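You operate a simulated robot arm through the tools that you are given. There is no shell and no other tool. Be economical: measure what you need, move in short steps, check, and stop when the job is done.

Carry out the task below with a simulated robot arm. There is one attempt and no reset: what you move stays moved.

TASK
Take the steel plate that says "G527" from the worktop and leave it on the rusty steel plate. Take the steel block with the green end on the worktop and put it away on the top of the large grey steel plate. Press the zero button of the gauge two times. Take the square collar with the yellow side on the worktop and put it away on the top of the large grey steel plate. Open the door of the low dark cabinet, fetch the wire brush with the green grip and set it on the upper shelf of the low dark cabinet, then shut the door. Take the middle-sized wooden block on the top of the low dark cabinet and put it away in the inside of the tipping tray. Take the square collar with the blue side and leave it on the deck of the panel trolley. Take the bright steel bracket on the top of the motor table and put it away in the brackets bin of the bin holder. Take the square collar in dark steel on the top of the motor table and put it away on the bottom shelf of the mesh rack. Put the steel plate with the teal grip on the top of the low dark cabinet. Open the drawer of the low dark cabinet, put the hinge lug with the orange band in the floor of the drawer of the low dark cabinet and shut the drawer again. The order is free. Set down upright: wire brush with the green grip, bright steel bracket, hinge lug with the orange band.

Only the result counts: the job must be done as asked and must still hold three seconds after the hand-in. Knocking over, shifting, dropping, spilling or breaking anything else fails it.

THE ROBOT
A 6-joint arm with a two-finger gripper on a trunk, on a base that drives. Base frame: it is fixed to the floor where the robot stands at the start and does not move with it; the origin is under the middle of the robot, x ahead of it, y to its left, z up; the surface under the hand at the start is at about z = 0.9. Readings come in m, degrees, newtons and seconds.
It reaches about 0.718 m from its shoulder. Its first joint turns from -69.0 to 172.0 degrees. Places, roughly: bottom shelf of the mesh rack [-9.3, 0.5, 0.3]; brackets bin of the bin holder [0.5, -2.7, 1]; bright steel bracket (8x3x4 cm) [-10.1, -2.4, 0.9]; deck of the panel trolley [-4.5, -6.1, 0.3]; door of the low dark cabinet [-8.3, -4, 0.3]; drawer of the low dark cabinet [-8.3, -4.2, 0.7]; floor of the drawer of the low dark cabinet [-8.3, -4.2, 0.6]; hinge lug with the orange band (11x4x4 cm) [-8.7, -6.1, 0.9]; inside of the tipping tray [-1.3, -1.3, 0.8]; middle-sized wooden block (7x4x3 cm) [-8.1, -4.1, 0.9]; rusty steel plate (8x8x2 cm) [0.5, -0.6, 0.9]; square collar in dark steel (4x4x2 cm) [-10.3, -1.9, 0.9]; square collar with the blue side (4x4x2 cm) [-8.1, -2.9, 0.7]; square collar with the yellow side (4x4x2 cm) [0.4, -1.1, 0.9]; steel block with the green end (4x6x3 cm) [0.6, -0.5, 0.9]; steel plate [0.5, -0.25, 1]; steel plate with the teal grip (13x10x3 cm) [-8.6, -5.9, 0.9]; top of the large grey steel plate [-2.1, -1.7, 0.9]; top of the low dark cabinet [-8.3, -4.2, 0.9]; upper shelf of the low dark cabinet [-8.3, -4.3, 0.3]; wire brush with the green grip (11x5x6 cm) [-8.3, -4.1, 0.9]; zero button of the gauge [0.5, -1, 1]. Payload 3 kg.
The tool frame sits at the grasp point (the TCP): z along the fingers, y along the line on which they close. The tips reach 0.03 m beyond it. Largest opening 0.096 m; the body of the gripper starts 0.053 m behind the TCP.
Orientation is that of the tool frame in the base frame, as [roll, pitch, yaw] about the fixed x, y, z axes, in that order (R = Rz(yaw) Ry(pitch) Rx(roll)). With the fingers straight down and closing along the base's y, the tool's x points along the base's -x, its y along +y and its z along -z.

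THE INTERFACE
- The arm moves only by the tool jog_arm. Its argument "commands" is a list of rows, each an object of numbers (a shift or turn left out is 0, a gripper value left out holds the last): "tx", "ty", "tz": the shift along the tool's x, y, z in units of 500 mm (1.0 is 500 mm); "ax", "ay", "az": the turn, a rotation vector about the tool's x, y, z in units of 180 degrees (1.0 is 180 degrees). In form: [{"tx": .., "ty": .., "tz": .., "ax": .., "ay": .., "az": ..}, ...]. A call has 1 to 20 rows; each row is the pose to reach, as a shift and turn from the pose commanded when the call began, along the tool's axes at that moment. "fingers" is the opening, from 0 (shut) to 1 (fully open), set as the call begins (left out, the last holds). A call with a number of a shift or a turn outside -1 to 1 is refused whole. Rows are played at 5 a second. More than 0.05 m and 8.6 degrees between two rows, or a gripper value outside its range, and nothing of the call is played. Where a pose cannot be reached the arm comes as near as it can. A force on the tool above 40 N (or 10 N above the force at the start of the call, whichever is more), or a blocked arm, ends the call early, and 0.2 s more pass. Each finger travels about 0.153 m/s and halts on what it meets, pressing with about 28 N; the grip force reading is that of the motor and also rises with nothing between the fingers. The clock runs only during rows and for 0.2 s after the last one: add rows that repeat a pose to give the fingers time. The reply holds the time, the measured pose of the TCP, the force on the tool along the base axes, the opening and the grip force, in the units named above and with some noise, with the torque about the TCP (base axes, N m) and any sound that the robot's microphone picked up, and new pictures: "pictures" is both (left out), scene, wrist or none.
- Cameras (640 x 400 px; columns grow to the right, rows downward): "scene" is now at [0.124, -0.0501, 1.4008]; the picture's right is [-0.55, -0.84, -0.00], its down [-0.43, 0.28, -0.86] and it looks along [0.72, -0.47, -0.51] (base axes); focal length 267 px, centre (320, 200). "wrist" rides on the gripper at [0.073, 0.023, -0.083] in the tool frame; the picture's right is [-0.29, 0.96, 0.00], its down [-0.66, -0.20, -0.72] and it looks along [-0.69, -0.21, 0.69] (tool axes); focal length 247 px, centre (320, 200). There is no depth. A picture from a camera that has moved, and an enlarged one, comes with that camera's place and axes in the base frame and with its lens.
- raise_lower(by): slides the trunk up (or, below 0, down) by that many m; the arm and the scene camera ride with it, the base frame stays. It gives what a move gives, with no picture.
- base_move(legs): drives the robot by 1 to 6 legs, each [ahead, left, turn to the left] in m, m and degrees, along the robot's own axes; the way and the turn of a leg run together, so that a leg with both is an arc; at most 1.5 m and 180 degrees a leg. The arm and the cameras ride along, it lands a little off, and it stops where it bumps. It gives what a move gives, and a new picture of the scene camera.
- head_to(pan, tilt): turns the head with the scene camera to pan (to the left, within 86 degrees either way) and tilt (down, from -29 to 69), counted from straight ahead of the robot. It gives what a move gives, and a new picture of the scene camera.
- zoom(camera, box): a new picture of the part [left, top, right, bottom] of that camera's present view, enlarged. No time passes.
- job_done(): hands the job in; it is judged then, once.

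Go step by step. Nothing tells you exact positions but the pictures and the camera data: compare them with the known pose of the tool, close in by small moves and look again before you grip or let go. The budget is 577 turns and 360 pictures, counting those below and the enlarged ones. Unless the task says otherwise, let go and move clear before handing in.

The tools are called after "Request:" by a JSON object that holds its "api" and its "payload". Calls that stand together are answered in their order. jog_arm: Moves the arm, as the interface text tells. Its arguments: {"type":"object","properties":{"commands":{"type":"array"},"fingers":{"type":"number"},"pictures":{"type":"string","enum":["both","scene","wrist","none"]}},"required":["commands"]} The other tools are called the same way: raise_lower (by) slides the trunk up or down; base_move (legs) drives the base; head_to (pan, tilt) turns the head that bears the scene camera; zoom (camera, box) takes an enlarged picture of a part of a camera's view; job_done () hands the job in.

At the start:

```text
clock: 0.0
tool_pos: [0.4175, -0.307, 1.1796]
ee_rot: [179.9, -0.1, -179.8]
force: [-0.4, 0.1, 0.4]
wrist_torque: [-0.03, 0.02, -0.01]
finger_gap: 0.0959
finger_force: 0.0
trunk travel left (down, up): [-0.742, 0.198]
robot x, y, heading: [0.0029, -0.0009, -0.1]
head pan, tilt: [-33.2, 30.6]
```

scene: 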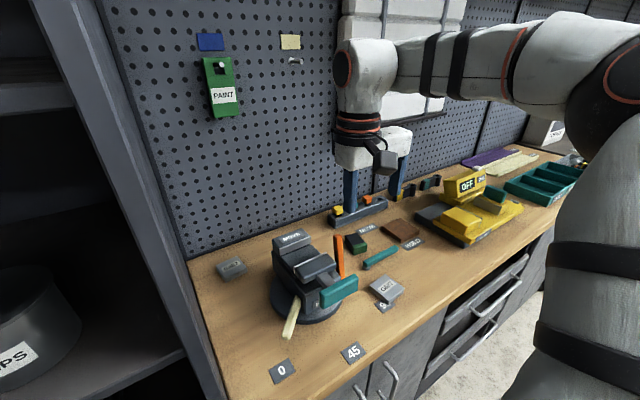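
wrist: 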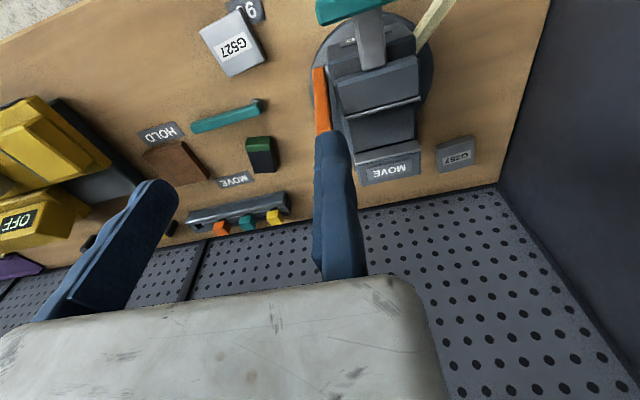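

I see the worktop with a vise, two small labelled steel plates, a green-ended block and a rusty plate. I'll enlarge to read the labels.

Request:
{"api": "zoom", "payload": {"camera": "wrist", "box": [120, 0, 500, 240]}}

Request:
{"api": "zoom", "payload": {"camera": "scene", "box": [320, 130, 600, 310]}}

```text
1.67 times, centred on (310, 120) of wrist
camera zoom: at [0.3436, -0.2846, 1.2634], right [0.29, 0.96, 0.0], down [0.66, -0.2, 0.72], along [0.69, -0.21, -0.69], focal length 412 px, centre (337, 333)
```

zoom: 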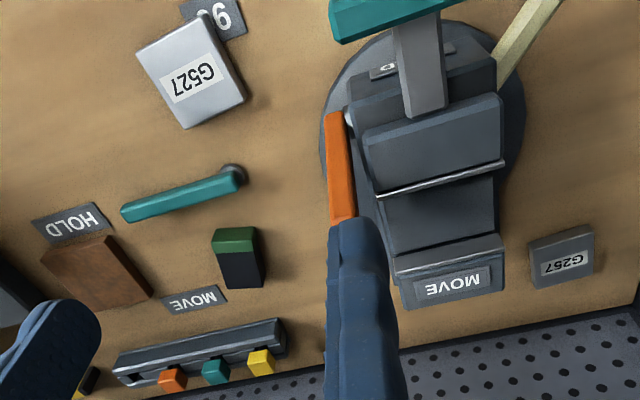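

```text
2.22 times, centred on (460, 220) of scene
camera zoom: at [0.124, -0.0501, 1.4008], right [-0.55, -0.84, 0.0], down [-0.43, 0.28, -0.86], along [0.72, -0.47, -0.51], focal length 594 px, centre (9, 156)
```

zoom: 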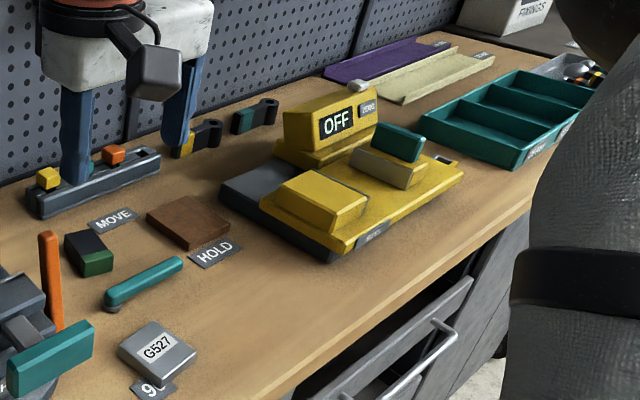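

The G527 plate is near (0.40, -0.41) and the rusty plate near (0.53, -0.605). The fingers appear off from where I'd project the TCP, so I'll close them to calibrate.

Request:
{"api": "jog_arm", "payload": {"commands": [{}, {}, {}, {}], "fingers": 0}}

```text
clock: 1.0
tool_pos: [0.4183, -0.3066, 1.1802]
ee_rot: [179.9, -0.1, -179.7]
force: [0.2, -0.1, -0.2]
wrist_torque: [0.03, -0.01, 0.02]
finger_gap: 0.0
finger_force: 27.7
trunk travel left (down, up): [-0.742, 0.198]
robot x, y, heading: [0.0026, 0.0021, 0.1]
head pan, tilt: [-33.2, 30.6]
camera scene: at [0.124, -0.0501, 1.4008], right [-0.55, -0.84, 0.0], down [-0.43, 0.28, -0.86], along [0.72, -0.47, -0.51], focal length 267 px, centre (320, 200)
camera wrist: at [0.3436, -0.2846, 1.2634], right [0.29, 0.96, 0.0], down [0.66, -0.2, 0.72], along [0.69, -0.21, -0.69], focal length 247 px, centre (320, 200)
```

scene: 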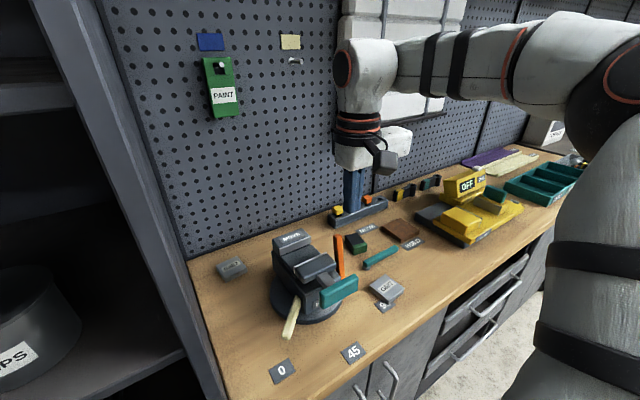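
wrist: 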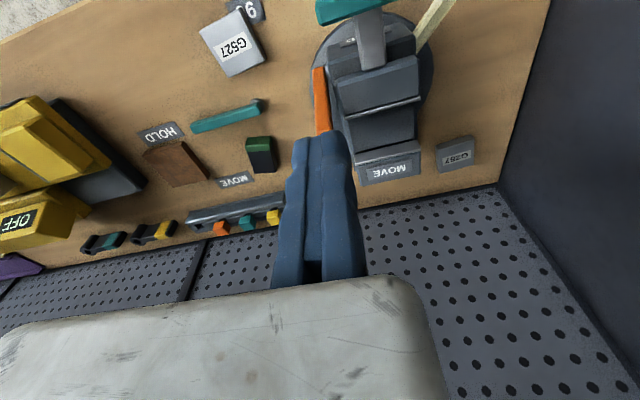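

The fingers meet at the TCP column (320), but only one finger seemed to travel. I'll reopen to see whether that repeats.

Request:
{"api": "jog_arm", "payload": {"commands": [{}, {}, {}, {}, {}], "fingers": 1, "pictures": "wrist"}}

```text
clock: 2.2
tool_pos: [0.4194, -0.3057, 1.1803]
ee_rot: [-180.0, 0.0, -179.7]
force: [-0.7, 0.2, 0.1]
wrist_torque: [0.0, -0.03, -0.04]
finger_gap: 0.096
finger_force: 0.0
trunk travel left (down, up): [-0.742, 0.198]
robot x, y, heading: [-0.0014, 0.0012, 0.0]
head pan, tilt: [-33.2, 30.6]
camera wrist: at [0.3436, -0.2846, 1.2634], right [0.29, 0.96, 0.0], down [0.66, -0.2, 0.72], along [0.69, -0.21, -0.69], focal length 247 px, centre (320, 200)
```

wrist: 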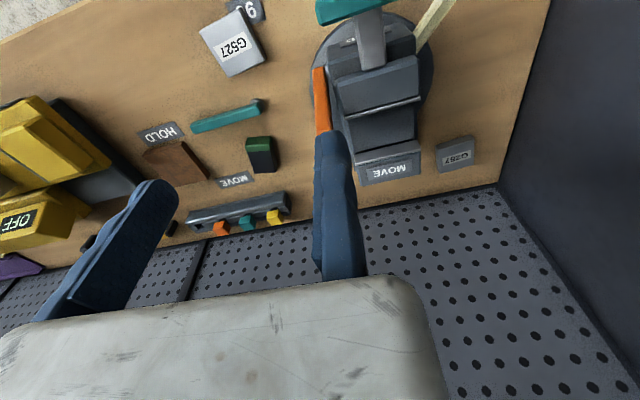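

The gripper has one fixed finger (tool +y, its inner face at the TCP) and one that moves out to -y. I'll move above the plate with the fixed finger just beyond the plate's +y edge.

Request:
{"api": "jog_arm", "payload": {"commands": [{"tx": 0.01, "ty": -0.03, "tz": 0.07, "az": -0.006}, {"tx": 0.02, "ty": -0.06, "tz": 0.14, "az": -0.011}, {"tx": 0.03, "ty": -0.09, "tz": 0.21, "az": -0.017}, {"tx": 0.039, "ty": -0.125, "tz": 0.28, "az": -0.022}, {"tx": 0.039, "ty": -0.125, "tz": 0.28, "az": -0.022}], "pictures": "both"}}

```text
clock: 3.4
tool_pos: [0.3993, -0.368, 1.0393]
ee_rot: [-180.0, -0.1, -175.7]
force: [-0.1, 0.6, 0.6]
wrist_torque: [-0.03, -0.02, 0.01]
finger_gap: 0.0959
finger_force: 0.1
trunk travel left (down, up): [-0.742, 0.198]
robot x, y, heading: [-0.0003, -0.0006, 0.0]
head pan, tilt: [-33.2, 30.6]
camera scene: at [0.1239, -0.0489, 1.4009], right [-0.55, -0.84, 0.0], down [-0.43, 0.28, -0.86], along [0.72, -0.47, -0.51], focal length 267 px, centre (320, 200)
camera wrist: at [0.3238, -0.3508, 1.1232], right [0.22, 0.98, 0.0], down [0.67, -0.15, 0.72], along [0.7, -0.16, -0.69], focal length 247 px, centre (320, 200)
```

scene: 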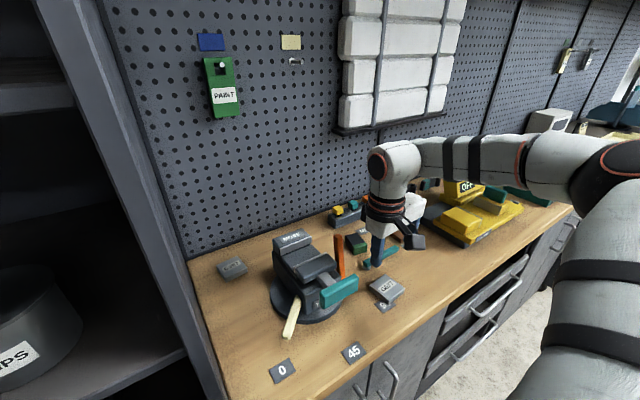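
wrist: 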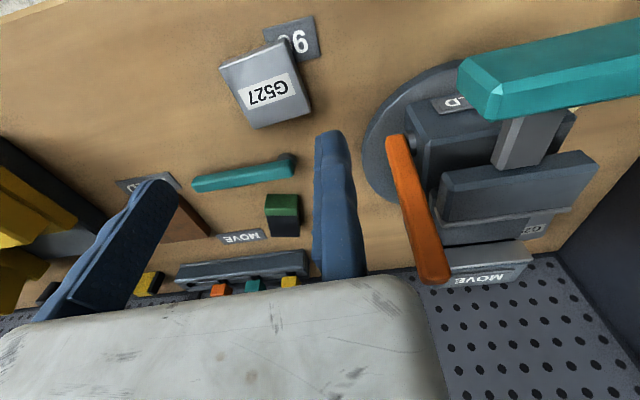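

Request:
{"api": "zoom", "payload": {"camera": "wrist", "box": [200, 10, 360, 150]}}

```text
2.86 times, centred on (280, 80) of wrist
camera zoom: at [0.3238, -0.3508, 1.1232], right [0.22, 0.98, 0.0], down [0.67, -0.15, 0.72], along [0.7, -0.16, -0.69], focal length 706 px, centre (434, 543)
```

zoom: 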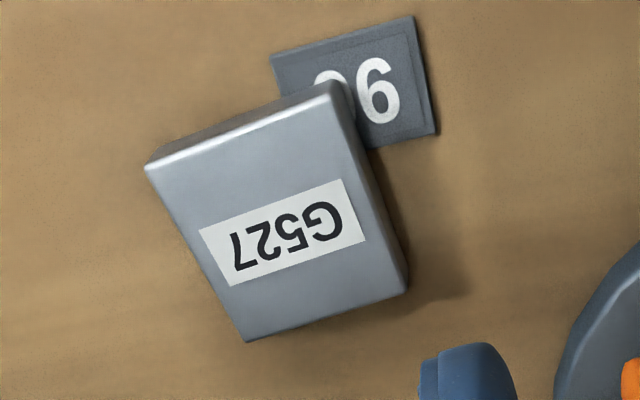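

Plate centre confirmed at (0.397, -0.412), about 55 mm square. Descending with the fixed finger about 8 mm outside its edge, then closing.

Request:
{"api": "jog_arm", "payload": {"commands": [{"ty": -0.006, "tz": 0.07}, {"ty": -0.012, "tz": 0.14}, {"ty": -0.012, "tz": 0.205}, {"ty": -0.012, "tz": 0.205}], "pictures": "wrist"}}

Request:
{"api": "jog_arm", "payload": {"commands": [{}, {}, {}, {}], "fingers": 0, "pictures": "wrist"}}

```text
clock: 4.4
tool_pos: [0.3983, -0.3746, 0.937]
ee_rot: [179.9, 0.0, -175.9]
force: [-0.6, -0.7, 0.0]
wrist_torque: [-0.01, 0.01, -0.02]
finger_gap: 0.0961
finger_force: 0.1
trunk travel left (down, up): [-0.742, 0.198]
robot x, y, heading: [-0.0032, 0.0016, 0.2]
head pan, tilt: [-33.2, 30.6]
camera wrist: at [0.3223, -0.3581, 1.0203], right [0.22, 0.97, 0.0], down [0.67, -0.15, 0.72], along [0.7, -0.16, -0.69], focal length 247 px, centre (320, 200)
```

wrist: 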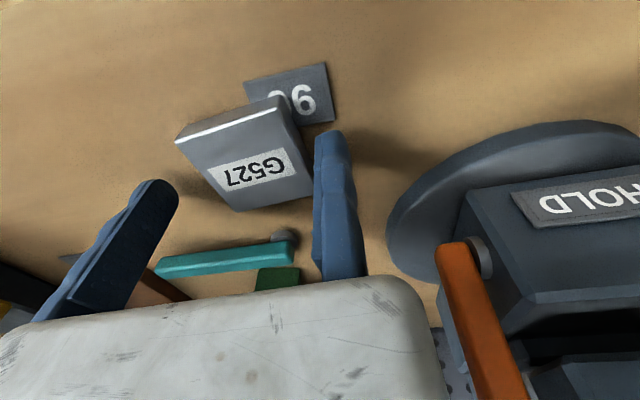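

```text
clock: 5.4
tool_pos: [0.3987, -0.3749, 0.9369]
ee_rot: [179.9, -0.1, -175.8]
force: [-0.7, 1.0, 0.4]
wrist_torque: [0.03, 0.07, -0.06]
finger_gap: 0.0577
finger_force: 28.1
trunk travel left (down, up): [-0.742, 0.198]
robot x, y, heading: [0.0013, 0.0016, 0.0]
head pan, tilt: [-33.2, 30.6]
camera wrist: at [0.3227, -0.3582, 1.0203], right [0.22, 0.97, 0.0], down [0.68, -0.15, 0.72], along [0.7, -0.16, -0.69], focal length 247 px, centre (320, 200)
```

wrist: 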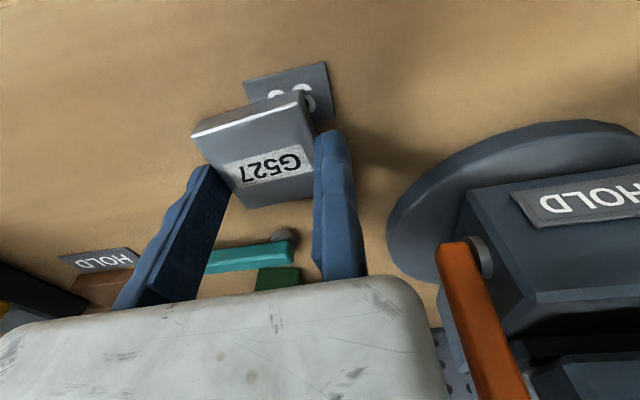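

Gripped (gap 0.058). Lifting and moving towards the rusty plate.

Request:
{"api": "jog_arm", "payload": {"commands": [{"tz": -0.08}, {"tz": -0.16}, {"tz": -0.24}, {"tx": -0.06, "ty": -0.07, "tz": -0.28}, {"tx": -0.09, "ty": -0.14, "tz": -0.3}, {"tx": -0.09, "ty": -0.22, "tz": -0.3}, {"tx": -0.09, "ty": -0.22, "tz": -0.3}]}}

```text
refused: row 4 steps farther than a row can; nothing moved
```

Request:
{"api": "jog_arm", "payload": {"commands": [{"tz": -0.08}, {"tz": -0.16}, {"tz": -0.24}, {"tx": -0.03, "ty": -0.05, "tz": -0.28}, {"tx": -0.06, "ty": -0.12, "tz": -0.3}, {"tx": -0.09, "ty": -0.2, "tz": -0.3}, {"tx": -0.09, "ty": -0.22, "tz": -0.3}]}}

```text
clock: 7.0
tool_pos: [0.4527, -0.4827, 1.0878]
ee_rot: [179.8, -0.2, -175.8]
force: [-0.3, -0.1, -4.6]
wrist_torque: [0.13, 0.01, 0.01]
finger_gap: 0.0576
finger_force: 28.9
trunk travel left (down, up): [-0.742, 0.198]
robot x, y, heading: [0.0, -0.0023, 0.0]
head pan, tilt: [-33.2, 30.6]
camera scene: at [0.1242, -0.0509, 1.4008], right [-0.55, -0.84, 0.0], down [-0.43, 0.28, -0.86], along [0.72, -0.47, -0.51], focal length 267 px, centre (320, 200)
camera wrist: at [0.3769, -0.4651, 1.1701], right [0.22, 0.98, 0.0], down [0.68, -0.15, 0.72], along [0.7, -0.16, -0.69], focal length 247 px, centre (320, 200)
```

scene: 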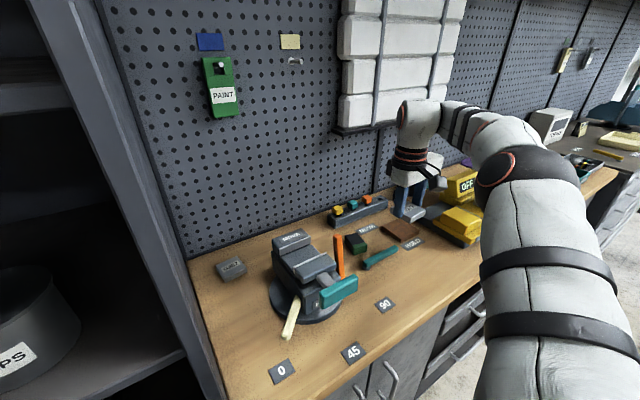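
wrist: 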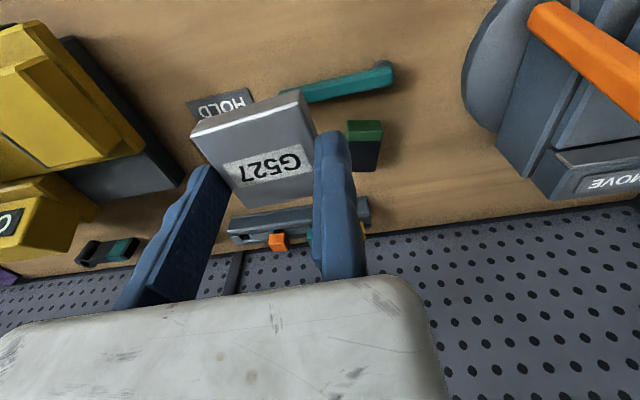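

Request:
{"api": "zoom", "payload": {"camera": "scene", "box": [340, 180, 500, 280]}}

```text
4.00 times, centred on (420, 230) of scene
camera zoom: at [0.1242, -0.0509, 1.4008], right [-0.55, -0.84, 0.0], down [-0.43, 0.28, -0.86], along [0.72, -0.47, -0.51], focal length 1069 px, centre (-80, 80)
```

zoom: 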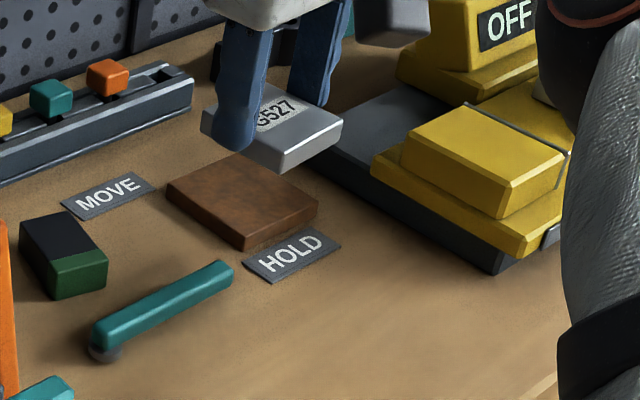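

Rusty plate centre is (0.529, -0.603). Moving above it.

Request:
{"api": "jog_arm", "payload": {"commands": [{"tx": -0.034, "ty": -0.048}, {"tx": -0.069, "ty": -0.096}, {"tx": -0.1035, "ty": -0.144}, {"tx": -0.138, "ty": -0.192}, {"tx": -0.138, "ty": -0.192, "tz": 0.08}, {"tx": -0.138, "ty": -0.192, "tz": 0.16}, {"tx": -0.138, "ty": -0.192, "tz": 0.21}, {"tx": -0.138, "ty": -0.192, "tz": 0.21}]}}

```text
clock: 8.8
tool_pos: [0.4723, -0.4941, 0.9865]
ee_rot: [-179.9, 0.0, -175.8]
force: [0.1, 0.6, -3.8]
wrist_torque: [0.12, 0.03, -0.01]
finger_gap: 0.0576
finger_force: 28.1
out of reach, approached as far as the arm can: row 1, 2, 3, 4, 5, 6, 7, 8
trunk travel left (down, up): [-0.742, 0.198]
robot x, y, heading: [0.0018, -0.0012, 0.2]
head pan, tilt: [-33.2, 30.6]
camera scene: at [0.1246, -0.0496, 1.4008], right [-0.55, -0.84, 0.0], down [-0.43, 0.28, -0.86], along [0.72, -0.47, -0.51], focal length 267 px, centre (320, 200)
camera wrist: at [0.3963, -0.4779, 1.069], right [0.22, 0.98, 0.0], down [0.67, -0.15, 0.72], along [0.7, -0.16, -0.69], focal length 247 px, centre (320, 200)
```

scene: 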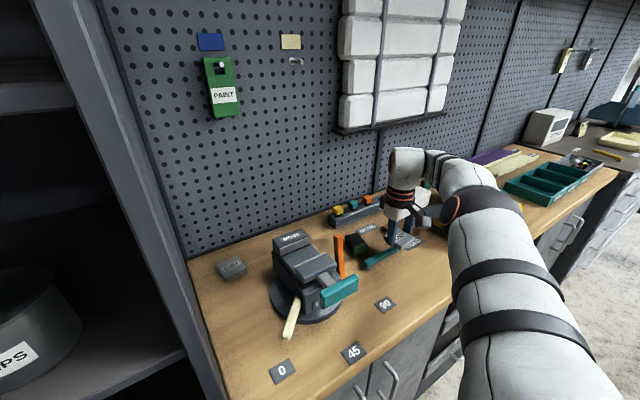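
wrist: 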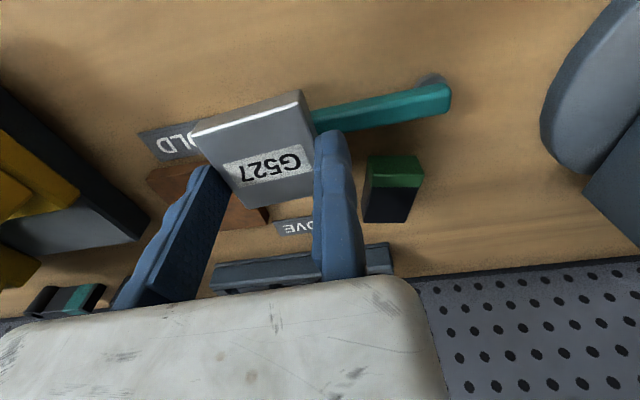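

Out of reach from here; I'll lift and look at the floor along the bench before driving the base to the right.

Request:
{"api": "jog_arm", "payload": {"commands": [{"tz": -0.08}, {"tz": -0.16}, {"tz": -0.24}, {"tz": -0.28}], "pictures": "none"}}

Request:
{"api": "head_to", "payload": {"pan": -55, "tilt": 50}}

```text
clock: 9.8
tool_pos: [0.469, -0.4828, 1.1183]
ee_rot: [179.9, 0.0, -175.9]
force: [0.6, -0.5, -4.2]
wrist_torque: [0.12, 0.0, 0.03]
finger_gap: 0.058
finger_force: 27.7
out of reach, approached as far as the arm can: row 3, 4
trunk travel left (down, up): [-0.742, 0.198]
robot x, y, heading: [-0.0014, 0.003, -0.0]
head pan, tilt: [-33.2, 30.6]
```

```text
clock: 10.7
tool_pos: [0.4688, -0.4851, 1.1177]
ee_rot: [179.9, -0.2, -175.9]
force: [0.2, 0.1, -3.8]
wrist_torque: [0.13, 0.0, -0.02]
finger_gap: 0.0578
finger_force: 28.4
trunk travel left (down, up): [-0.742, 0.198]
robot x, y, heading: [0.0027, -0.0025, -0.0]
head pan, tilt: [-55.0, 50.0]
camera scene: at [0.0936, -0.0644, 1.3721], right [-0.82, -0.57, 0.0], down [-0.44, 0.63, -0.64], along [0.37, -0.53, -0.77], focal length 267 px, centre (320, 200)
```

scene: 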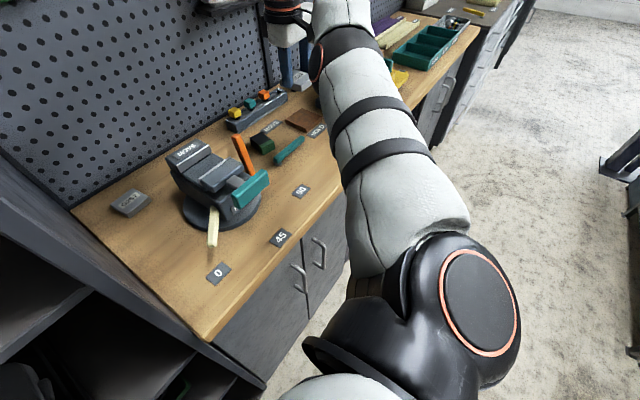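

Floor along the bench is clear. I'll raise the trunk a little and drive 0.3 m right.

Request:
{"api": "raise_lower", "payload": {"by": 0.06}}

Request:
{"api": "base_move", "payload": {"legs": [[0, -0.3, 0]]}}

Request:
{"api": "head_to", "payload": {"pan": -20, "tilt": 40}}

```text
clock: 11.7
tool_pos: [0.4683, -0.4844, 1.1774]
ee_rot: [180.0, -0.2, -175.7]
force: [-0.3, 0.2, -3.9]
wrist_torque: [0.12, 0.01, -0.01]
finger_gap: 0.0576
finger_force: 28.2
trunk travel left (down, up): [-0.802, 0.138]
robot x, y, heading: [0.0007, 0.0024, 0.0]
head pan, tilt: [-55.0, 50.0]
```

```text
clock: 13.7
tool_pos: [0.4663, -0.7795, 1.1792]
ee_rot: [179.9, -0.1, -175.8]
force: [-0.8, 0.0, -4.1]
wrist_torque: [0.11, 0.03, -0.04]
finger_gap: 0.0577
finger_force: 28.0
trunk travel left (down, up): [-0.802, 0.138]
robot x, y, heading: [-0.0005, -0.2933, -0.0]
head pan, tilt: [-55.0, 50.0]
camera scene: at [0.093, -0.3599, 1.4322], right [-0.82, -0.57, 0.0], down [-0.44, 0.63, -0.64], along [0.37, -0.53, -0.77], focal length 267 px, centre (320, 200)
```

scene: 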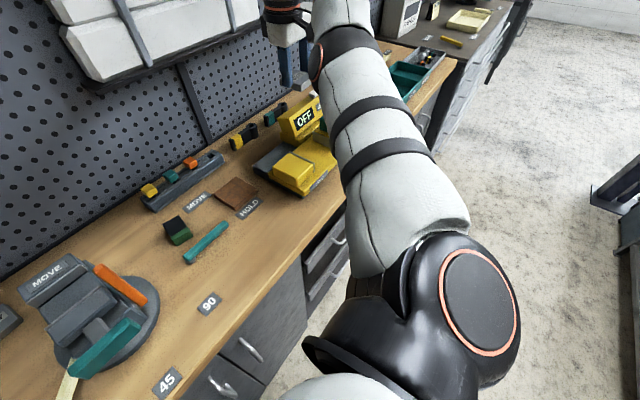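

```text
clock: 14.7
tool_pos: [0.4676, -0.7797, 1.1773]
ee_rot: [179.9, -0.1, -175.8]
force: [0.0, -0.2, -4.0]
wrist_torque: [0.11, 0.0, 0.0]
finger_gap: 0.0577
finger_force: 28.0
trunk travel left (down, up): [-0.802, 0.138]
robot x, y, heading: [-0.0021, -0.2982, -0.2]
head pan, tilt: [-20.0, 40.0]
camera scene: at [0.1288, -0.3269, 1.4463], right [-0.34, -0.94, 0.0], down [-0.6, 0.22, -0.77], along [0.72, -0.26, -0.64], focal length 267 px, centre (320, 200)
```

scene: 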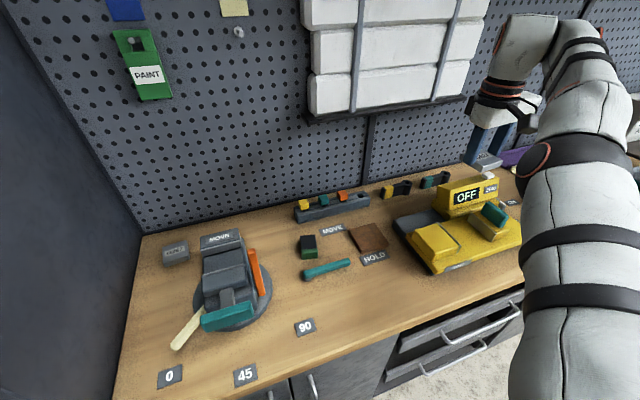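

Good view now. Moving above the rusty plate.

Request:
{"api": "jog_arm", "payload": {"commands": [{"tx": -0.03, "ty": 0.08}, {"tx": -0.06, "ty": 0.16}, {"tx": -0.09, "ty": 0.24}, {"tx": -0.12, "ty": 0.32}, {"tx": -0.148, "ty": 0.402}, {"tx": -0.148, "ty": 0.402, "tz": 0.09}, {"tx": -0.148, "ty": 0.402, "tz": 0.18}, {"tx": -0.148, "ty": 0.402, "tz": 0.27}, {"tx": -0.148, "ty": 0.402, "tz": 0.34}, {"tx": -0.148, "ty": 0.402, "tz": 0.34}]}}

```text
clock: 16.9
tool_pos: [0.488, -0.6072, 1.01]
ee_rot: [179.8, -0.1, -175.8]
force: [0.9, -0.1, -4.3]
wrist_torque: [0.11, 0.01, 0.0]
finger_gap: 0.0577
finger_force: 28.4
out of reach, approached as far as the arm can: row 3, 4, 5, 6, 7, 8, 9, 10
trunk travel left (down, up): [-0.802, 0.138]
robot x, y, heading: [-0.0006, -0.2982, -0.2]
head pan, tilt: [-20.0, 40.0]
camera scene: at [0.1283, -0.3264, 1.4464], right [-0.34, -0.94, 0.0], down [-0.6, 0.22, -0.77], along [0.72, -0.26, -0.64], focal length 267 px, centre (320, 200)
camera wrist: at [0.4108, -0.5911, 1.0931], right [0.22, 0.97, 0.0], down [0.67, -0.16, 0.72], along [0.7, -0.16, -0.69], focal length 247 px, centre (320, 200)
```

scene: 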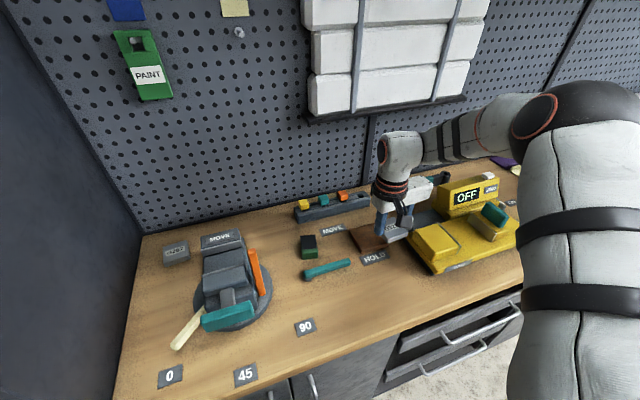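
wrist: 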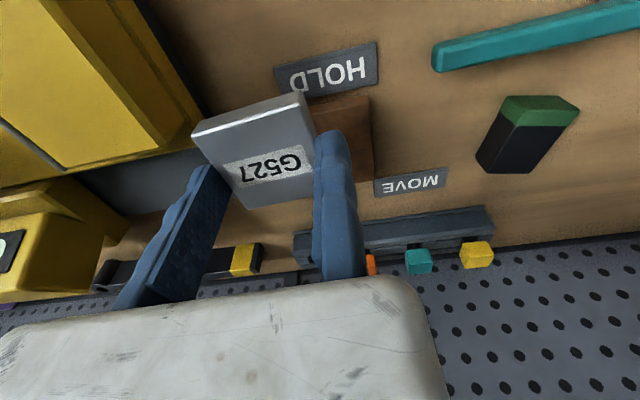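

Reach limits me in x; I'll lift slightly and creep the base forward 0.06 m.

Request:
{"api": "jog_arm", "payload": {"commands": [{"tz": -0.05}, {"tz": -0.1}], "pictures": "none"}}

Request:
{"api": "base_move", "payload": {"legs": [[0.07, 0.05, 0]]}}

```text
clock: 17.5
tool_pos: [0.4851, -0.6094, 1.0609]
ee_rot: [179.8, 0.0, -175.7]
force: [-0.6, 0.5, -4.0]
wrist_torque: [0.07, 0.0, 0.02]
finger_gap: 0.0577
finger_force: 28.1
trunk travel left (down, up): [-0.802, 0.138]
robot x, y, heading: [0.0002, -0.2942, -0.1]
head pan, tilt: [-20.0, 40.0]
```

```text
clock: 18.6
tool_pos: [0.5568, -0.5589, 1.0604]
ee_rot: [179.7, 0.0, -175.8]
force: [-0.2, 0.2, -3.5]
wrist_torque: [0.14, 0.0, 0.02]
finger_gap: 0.0577
finger_force: 28.1
trunk travel left (down, up): [-0.802, 0.138]
robot x, y, heading: [0.0732, -0.2469, 0.0]
head pan, tilt: [-20.0, 40.0]
camera scene: at [0.1984, -0.2773, 1.4463], right [-0.34, -0.94, 0.0], down [-0.6, 0.22, -0.77], along [0.72, -0.26, -0.64], focal length 267 px, centre (320, 200)
```

scene: 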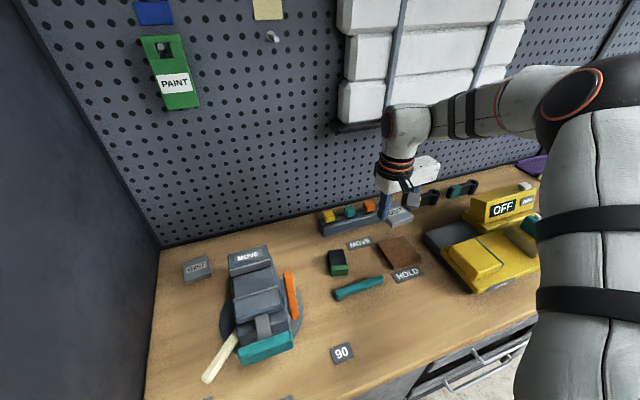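

Request:
{"api": "jog_arm", "payload": {"commands": [{"tx": 0.06, "ty": -0.0255}, {"tx": 0.06, "ty": -0.0255, "tz": 0.08}, {"tx": 0.06, "ty": -0.0255, "tz": 0.15}, {"tx": 0.06, "ty": -0.0255, "tz": 0.16}]}}

Request:
{"api": "zoom", "payload": {"camera": "scene", "box": [320, 180, 480, 280]}}

```text
clock: 19.6
tool_pos: [0.5268, -0.5748, 0.9803]
ee_rot: [179.8, 0.1, -175.8]
force: [-0.1, 0.2, -4.7]
wrist_torque: [0.12, 0.02, -0.02]
finger_gap: 0.0578
finger_force: 28.0
trunk travel left (down, up): [-0.802, 0.138]
robot x, y, heading: [0.0713, -0.2486, 0.1]
head pan, tilt: [-20.0, 40.0]
camera scene: at [0.1976, -0.2772, 1.4464], right [-0.34, -0.94, 0.0], down [-0.6, 0.22, -0.77], along [0.72, -0.26, -0.64], focal length 267 px, centre (320, 200)
camera wrist: at [0.451, -0.5576, 1.0632], right [0.22, 0.97, 0.0], down [0.67, -0.16, 0.72], along [0.7, -0.16, -0.69], focal length 247 px, centre (320, 200)
```

scene: 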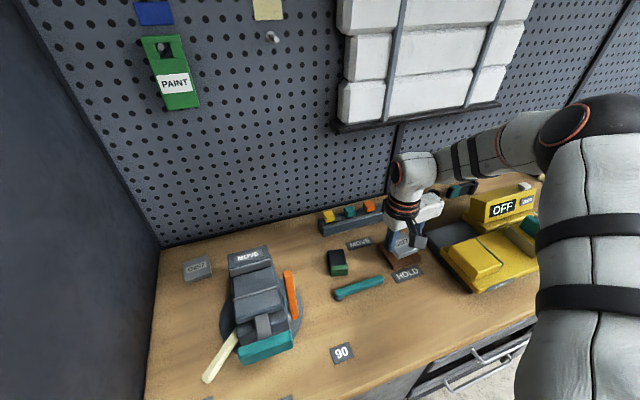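
wrist: 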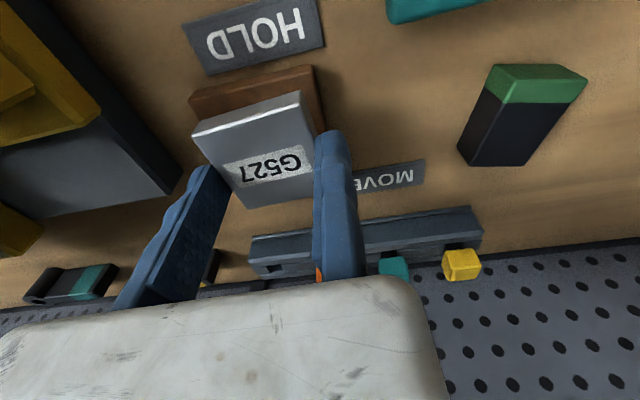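

```text
4.00 times, centred on (400, 230) of scene
camera zoom: at [0.1976, -0.2772, 1.4464], right [-0.34, -0.94, 0.0], down [-0.6, 0.22, -0.77], along [0.72, -0.26, -0.64], focal length 1069 px, centre (0, 80)
```

zoom: 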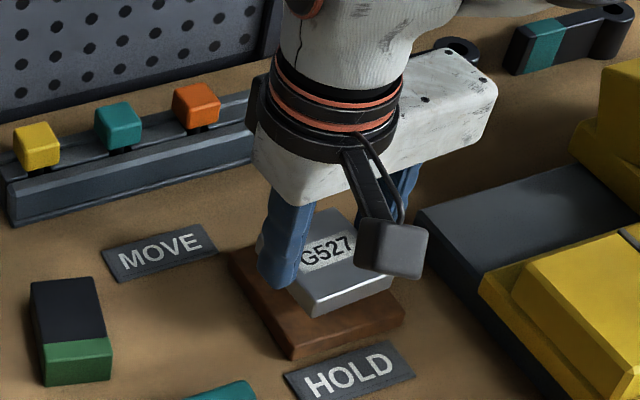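

Aligned over the rusty plate. Lowering gently.

Request:
{"api": "jog_arm", "payload": {"commands": [{"tz": 0.02}, {"tz": 0.032}, {"tz": 0.038}, {"tz": 0.042}], "pictures": "none"}}

```text
clock: 20.6
tool_pos: [0.5271, -0.5731, 0.9585]
ee_rot: [179.7, 0.0, -175.7]
force: [0.4, -0.2, -5.1]
wrist_torque: [0.12, 0.02, -0.03]
finger_gap: 0.0577
finger_force: 28.3
trunk travel left (down, up): [-0.802, 0.138]
robot x, y, heading: [0.0713, -0.2468, -0.4]
head pan, tilt: [-20.0, 40.0]
```

Request:
{"api": "jog_arm", "payload": {"commands": [{"tz": 0.004}, {"tz": 0.008}], "pictures": "wrist"}}

```text
clock: 21.2
tool_pos: [0.5294, -0.573, 0.9557]
ee_rot: [179.7, -0.1, -175.7]
force: [-0.2, 0.1, -3.3]
wrist_torque: [0.12, 0.0, 0.0]
finger_gap: 0.0578
finger_force: 28.4
trunk travel left (down, up): [-0.802, 0.138]
robot x, y, heading: [0.07, -0.2483, 0.0]
head pan, tilt: [-20.0, 40.0]
camera wrist: at [0.4524, -0.557, 1.038], right [0.22, 0.97, 0.0], down [0.67, -0.16, 0.72], along [0.7, -0.16, -0.69], focal length 247 px, centre (320, 200)
```

wrist: 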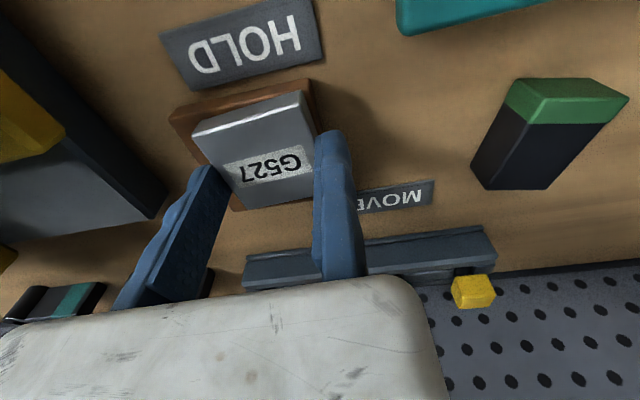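

Request:
{"api": "jog_arm", "payload": {"commands": [{"tz": 0.003}, {"tz": 0.006}], "pictures": "none"}}

```text
clock: 21.8
tool_pos: [0.5284, -0.5726, 0.9537]
ee_rot: [179.8, 0.0, -175.8]
force: [0.1, -1.5, 1.5]
wrist_torque: [-0.26, 0.03, 0.03]
finger_gap: 0.0577
finger_force: 28.3
trunk travel left (down, up): [-0.802, 0.138]
robot x, y, heading: [0.0686, -0.2455, 0.0]
head pan, tilt: [-20.0, 40.0]
```

Contact felt. Releasing partially and backing off.

Request:
{"api": "jog_arm", "payload": {"commands": [{}, {}, {"ty": 0.008}, {"ty": 0.008, "tz": -0.05}, {"ty": 0.008, "tz": -0.13}, {"ty": 0.008, "tz": -0.21}, {"ty": 0.008, "tz": -0.29}], "fingers": 0.75}}

```text
clock: 23.4
tool_pos: [0.5262, -0.5687, 1.0991]
ee_rot: [179.8, 0.0, -175.8]
force: [-0.3, 0.0, 0.4]
wrist_torque: [-0.01, -0.02, -0.01]
finger_gap: 0.0718
finger_force: 0.1
trunk travel left (down, up): [-0.802, 0.138]
robot x, y, heading: [0.0718, -0.2506, -0.3]
head pan, tilt: [-20.0, 40.0]
camera scene: at [0.1972, -0.2756, 1.4465], right [-0.34, -0.94, 0.0], down [-0.6, 0.22, -0.77], along [0.72, -0.26, -0.64], focal length 267 px, centre (320, 200)
camera wrist: at [0.4494, -0.5523, 1.1814], right [0.22, 0.97, 0.0], down [0.67, -0.16, 0.72], along [0.7, -0.16, -0.69], focal length 247 px, centre (320, 200)
```

scene: 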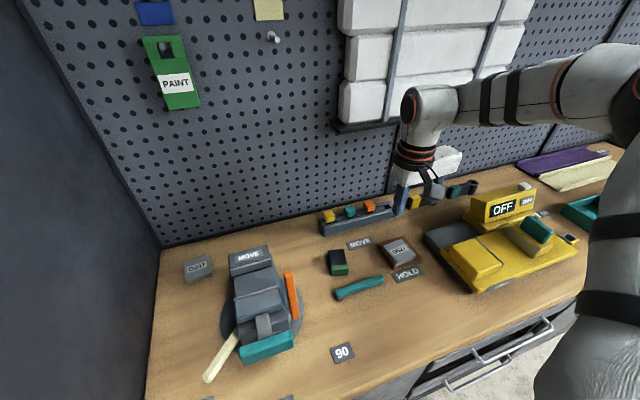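
wrist: 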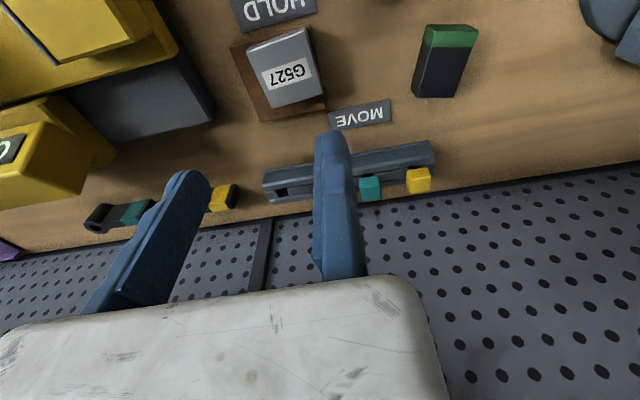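

G527 is in place. Now a closer look at the gauge and the right part of the bench.

Request:
{"api": "zoom", "payload": {"camera": "scene", "box": [420, 160, 620, 300]}}

```text
2.86 times, centred on (520, 230) of scene
camera zoom: at [0.1972, -0.2756, 1.4465], right [-0.34, -0.94, 0.0], down [-0.6, 0.22, -0.77], along [0.72, -0.26, -0.64], focal length 764 px, centre (-251, 114)
```

zoom: 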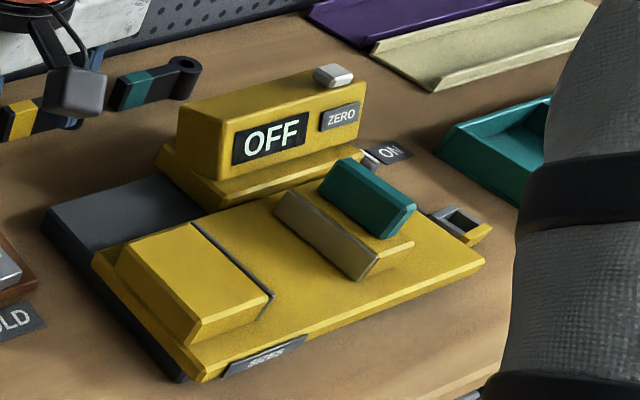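

The zero button sits on top of the display box, near (0.54, -0.97, 1.03). I'll close the fingers, raise up, and drive right to reach it and view the rest of the bench.

Request:
{"api": "jog_arm", "payload": {"commands": [{"tz": -0.08}, {"tx": 0.08, "tz": -0.12}, {"tx": 0.16, "tz": -0.16}, {"tx": 0.16, "tz": -0.16}], "fingers": 0, "pictures": "none"}}

Request:
{"api": "base_move", "payload": {"legs": [[0, -0.45, 0]]}}

```text
clock: 24.4
tool_pos: [0.462, -0.5857, 1.1825]
ee_rot: [179.8, -0.1, -175.6]
force: [-0.1, -0.2, 0.0]
wrist_torque: [0.01, 0.02, 0.02]
finger_gap: 0.0001
finger_force: 28.3
out of reach, approached as far as the arm can: row 3, 4
trunk travel left (down, up): [-0.802, 0.138]
robot x, y, heading: [0.0727, -0.2483, -0.2]
head pan, tilt: [-20.0, 40.0]
```

```text
clock: 27.1
tool_pos: [0.4596, -1.0377, 1.1831]
ee_rot: [179.8, -0.1, -175.7]
force: [-0.2, -0.1, -0.2]
wrist_torque: [-0.02, 0.01, 0.03]
finger_gap: 0.0
finger_force: 27.9
trunk travel left (down, up): [-0.802, 0.138]
robot x, y, heading: [0.0685, -0.6984, -0.4]
head pan, tilt: [-20.0, 40.0]
camera scene: at [0.1972, -0.727, 1.4464], right [-0.35, -0.94, 0.0], down [-0.6, 0.22, -0.77], along [0.72, -0.26, -0.64], focal length 267 px, centre (320, 200)
```

scene: 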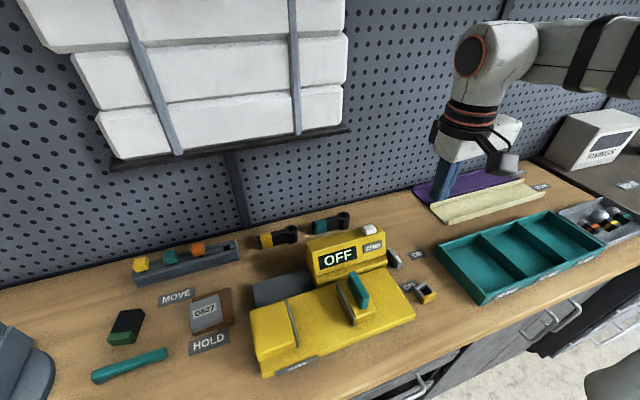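

Request:
{"api": "zoom", "payload": {"camera": "scene", "box": [230, 200, 470, 390]}}

```text
2.11 times, centred on (350, 295) of scene
camera zoom: at [0.1972, -0.727, 1.4464], right [-0.35, -0.94, 0.0], down [-0.6, 0.22, -0.77], along [0.72, -0.26, -0.64], focal length 563 px, centre (257, 0)
```

zoom: 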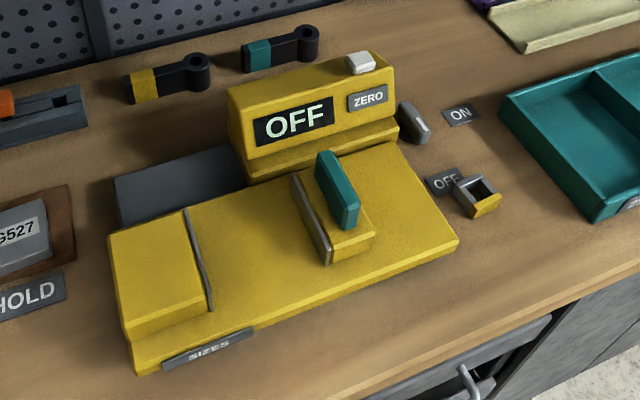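

Button triangulates to about (0.540, -0.965, 1.025). Moving above it with closed fingers. I also see the yellow-sided collar right of the gauge.

Request:
{"api": "jog_arm", "payload": {"commands": [{"tx": -0.057, "ty": 0.044}, {"tx": -0.114, "ty": 0.088}, {"tx": -0.1705, "ty": 0.133}, {"tx": -0.1705, "ty": 0.133, "tz": 0.08}, {"tx": -0.1705, "ty": 0.133, "tz": 0.16}, {"tx": -0.1705, "ty": 0.133, "tz": 0.17}]}}

Request:
{"api": "zoom", "payload": {"camera": "scene", "box": [300, 180, 460, 280]}}

```text
clock: 28.5
tool_pos: [0.5237, -0.9799, 1.0955]
ee_rot: [179.7, 0.1, -175.6]
force: [0.7, 0.6, 0.3]
wrist_torque: [0.01, -0.01, 0.01]
finger_gap: 0.0
finger_force: 27.5
out of reach, approached as far as the arm can: row 2, 3, 4, 5, 6
trunk travel left (down, up): [-0.802, 0.138]
robot x, y, heading: [0.0665, -0.6946, -0.2]
head pan, tilt: [-20.0, 40.0]
camera scene: at [0.1964, -0.7277, 1.4465], right [-0.35, -0.94, 0.0], down [-0.6, 0.22, -0.77], along [0.72, -0.26, -0.64], focal length 267 px, centre (320, 200)
camera wrist: at [0.4475, -0.9645, 1.1791], right [0.22, 0.98, 0.01], down [0.67, -0.16, 0.72], along [0.7, -0.16, -0.69], focal length 247 px, centre (320, 200)
```

scene: 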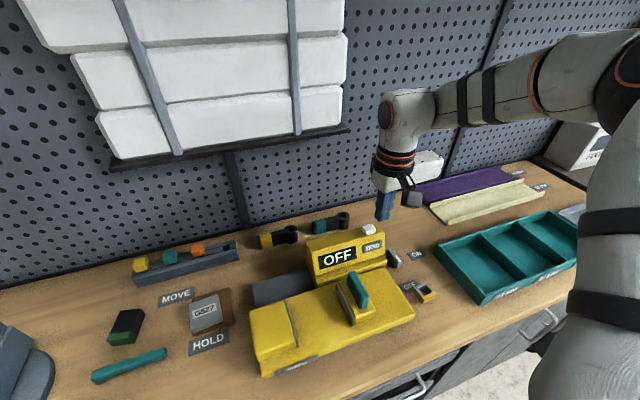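
wrist: 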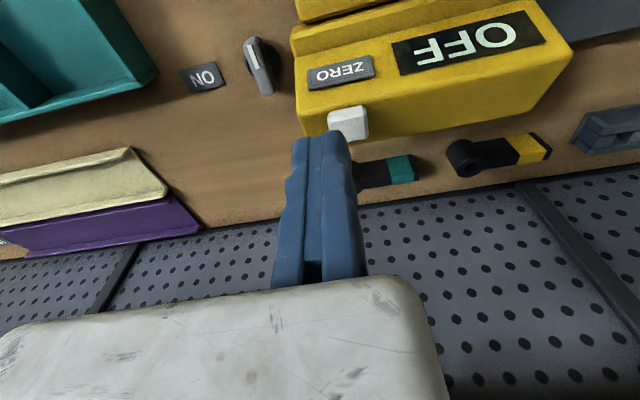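

```text
4.00 times, centred on (380, 230) of scene
camera zoom: at [0.1964, -0.7277, 1.4465], right [-0.35, -0.94, 0.0], down [-0.6, 0.22, -0.77], along [0.72, -0.26, -0.64], focal length 1069 px, centre (80, 80)
```

zoom: 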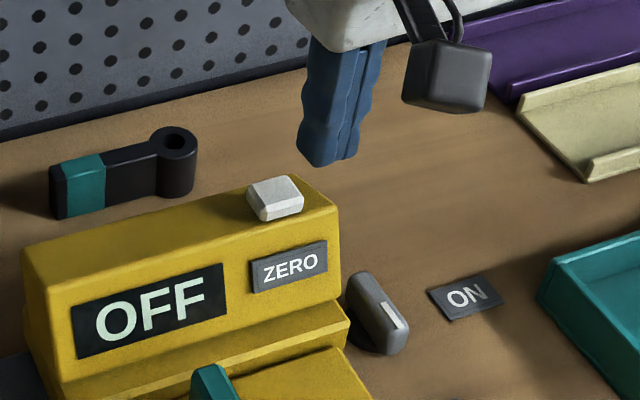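

The tip is about 2 cm short; I'll creep the base forward 4 cm.

Request:
{"api": "base_move", "payload": {"legs": [[0.04, 0.0, 0]]}}

```text
clock: 29.5
tool_pos: [0.556, -0.9936, 1.0949]
ee_rot: [179.7, -0.2, -176.6]
force: [1.1, -1.0, 0.2]
wrist_torque: [-0.03, 0.03, 0.0]
finger_gap: 0.0001
finger_force: 27.8
trunk travel left (down, up): [-0.802, 0.138]
robot x, y, heading: [0.1047, -0.707, -1.1]
head pan, tilt: [-20.0, 40.0]
stopped in leg 1: the robot was blocked; the commanded pose is now the measured one
camera scene: at [0.2351, -0.7351, 1.446], right [-0.36, -0.93, 0.0], down [-0.6, 0.23, -0.76], along [0.71, -0.28, -0.64], focal length 267 px, centre (320, 200)
```

scene: 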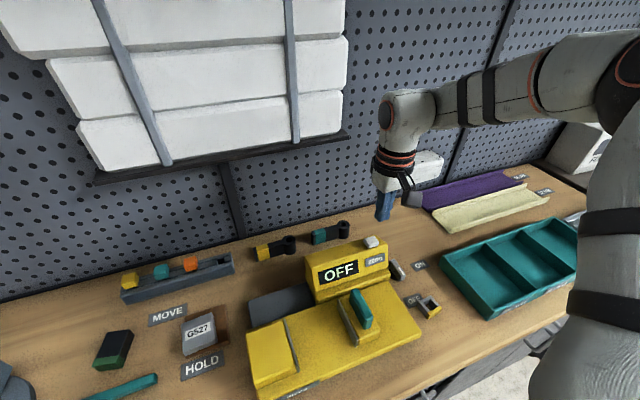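

The base touched something at x≈0.105, so I'll back off 1.5 cm and straighten.

Request:
{"api": "base_move", "payload": {"legs": [[-0.015, 0.0, 1]]}}

Request:
{"api": "head_to", "payload": {"pan": -15, "tilt": 60}}

```text
clock: 30.3
tool_pos: [0.5473, -0.9877, 1.0942]
ee_rot: [179.6, -0.2, -175.6]
force: [0.9, -0.6, -0.4]
wrist_torque: [0.03, 0.04, -0.03]
finger_gap: 0.0001
finger_force: 28.3
trunk travel left (down, up): [-0.802, 0.138]
robot x, y, heading: [0.0875, -0.707, -0.6]
head pan, tilt: [-20.0, 40.0]
camera scene: at [0.2197, -0.736, 1.4461], right [-0.34, -0.94, 0.0], down [-0.61, 0.22, -0.76], along [0.72, -0.26, -0.64], focal length 267 px, centre (320, 200)
```

scene: 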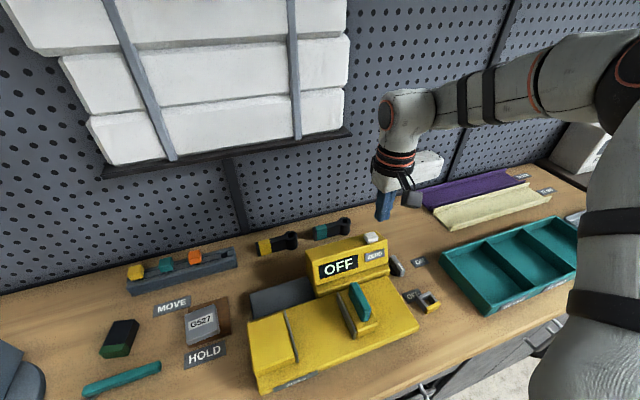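

```text
clock: 31.1
tool_pos: [0.5435, -0.9866, 1.0965]
ee_rot: [179.6, -0.1, -175.6]
force: [0.0, -0.4, -0.1]
wrist_torque: [-0.02, 0.01, 0.01]
finger_gap: 0.0001
finger_force: 27.8
trunk travel left (down, up): [-0.802, 0.138]
robot x, y, heading: [0.0831, -0.7033, -0.3]
head pan, tilt: [-15.0, 60.0]
camera scene: at [0.2013, -0.7232, 1.4197], right [-0.26, -0.97, 0.0], down [-0.84, 0.23, -0.5], along [0.48, -0.13, -0.87], focal length 267 px, centre (320, 200)
```

scene: 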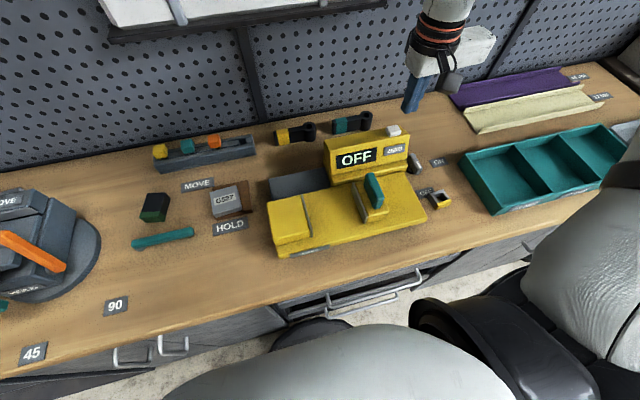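

Request:
{"api": "jog_arm", "payload": {"commands": [{"tx": 0.01, "ty": 0.045}, {"tx": 0.01, "ty": 0.045, "tz": 0.02}, {"tx": 0.01, "ty": 0.045, "tz": 0.02}]}}

Request:
{"api": "zoom", "payload": {"camera": "scene", "box": [320, 60, 480, 200]}}

```text
clock: 31.9
tool_pos: [0.543, -0.9826, 1.0851]
ee_rot: [179.3, -0.2, -175.4]
force: [0.1, -0.6, -0.1]
wrist_torque: [0.01, -0.01, 0.01]
finger_gap: 0.0
finger_force: 28.3
out of reach, approached as far as the arm can: row 1, 2, 3
trunk travel left (down, up): [-0.802, 0.138]
robot x, y, heading: [0.0899, -0.7025, 0.0]
head pan, tilt: [-15.0, 60.0]
camera scene: at [0.2014, -0.7233, 1.4196], right [-0.26, -0.97, 0.0], down [-0.84, 0.22, -0.5], along [0.48, -0.13, -0.87], focal length 267 px, centre (320, 200)
camera wrist: at [0.4658, -0.9671, 1.1692], right [0.21, 0.98, 0.01], down [0.68, -0.16, 0.72], along [0.7, -0.15, -0.69], focal length 247 px, centre (320, 200)
```

scene: 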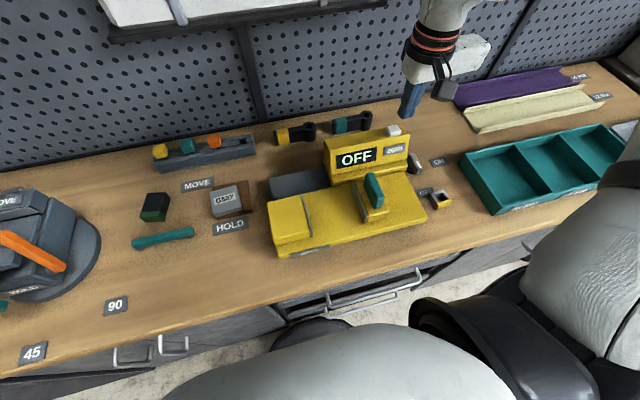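
wrist: 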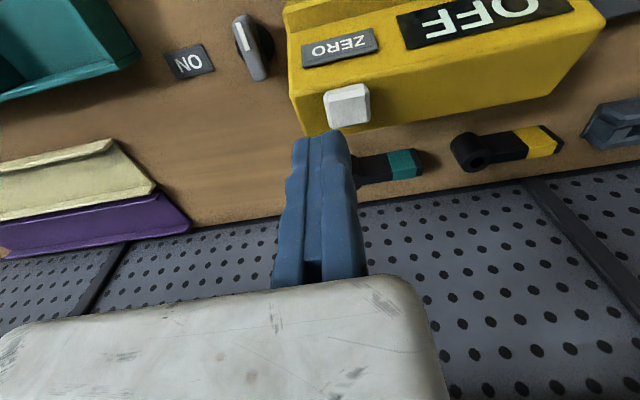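

```text
2.86 times, centred on (400, 130) of scene
camera zoom: at [0.2014, -0.7233, 1.4196], right [-0.26, -0.97, 0.0], down [-0.84, 0.22, -0.5], along [0.48, -0.13, -0.87], focal length 764 px, centre (91, 400)
```

zoom: 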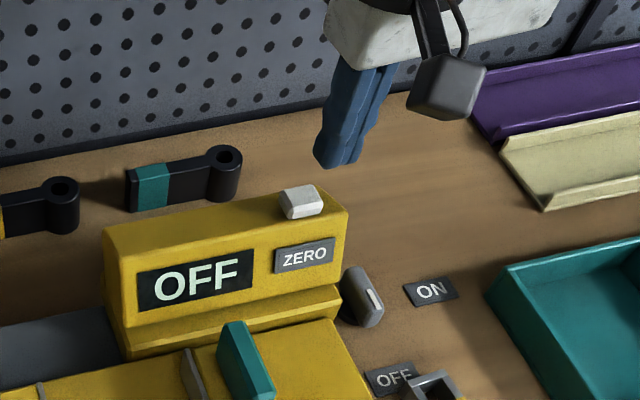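

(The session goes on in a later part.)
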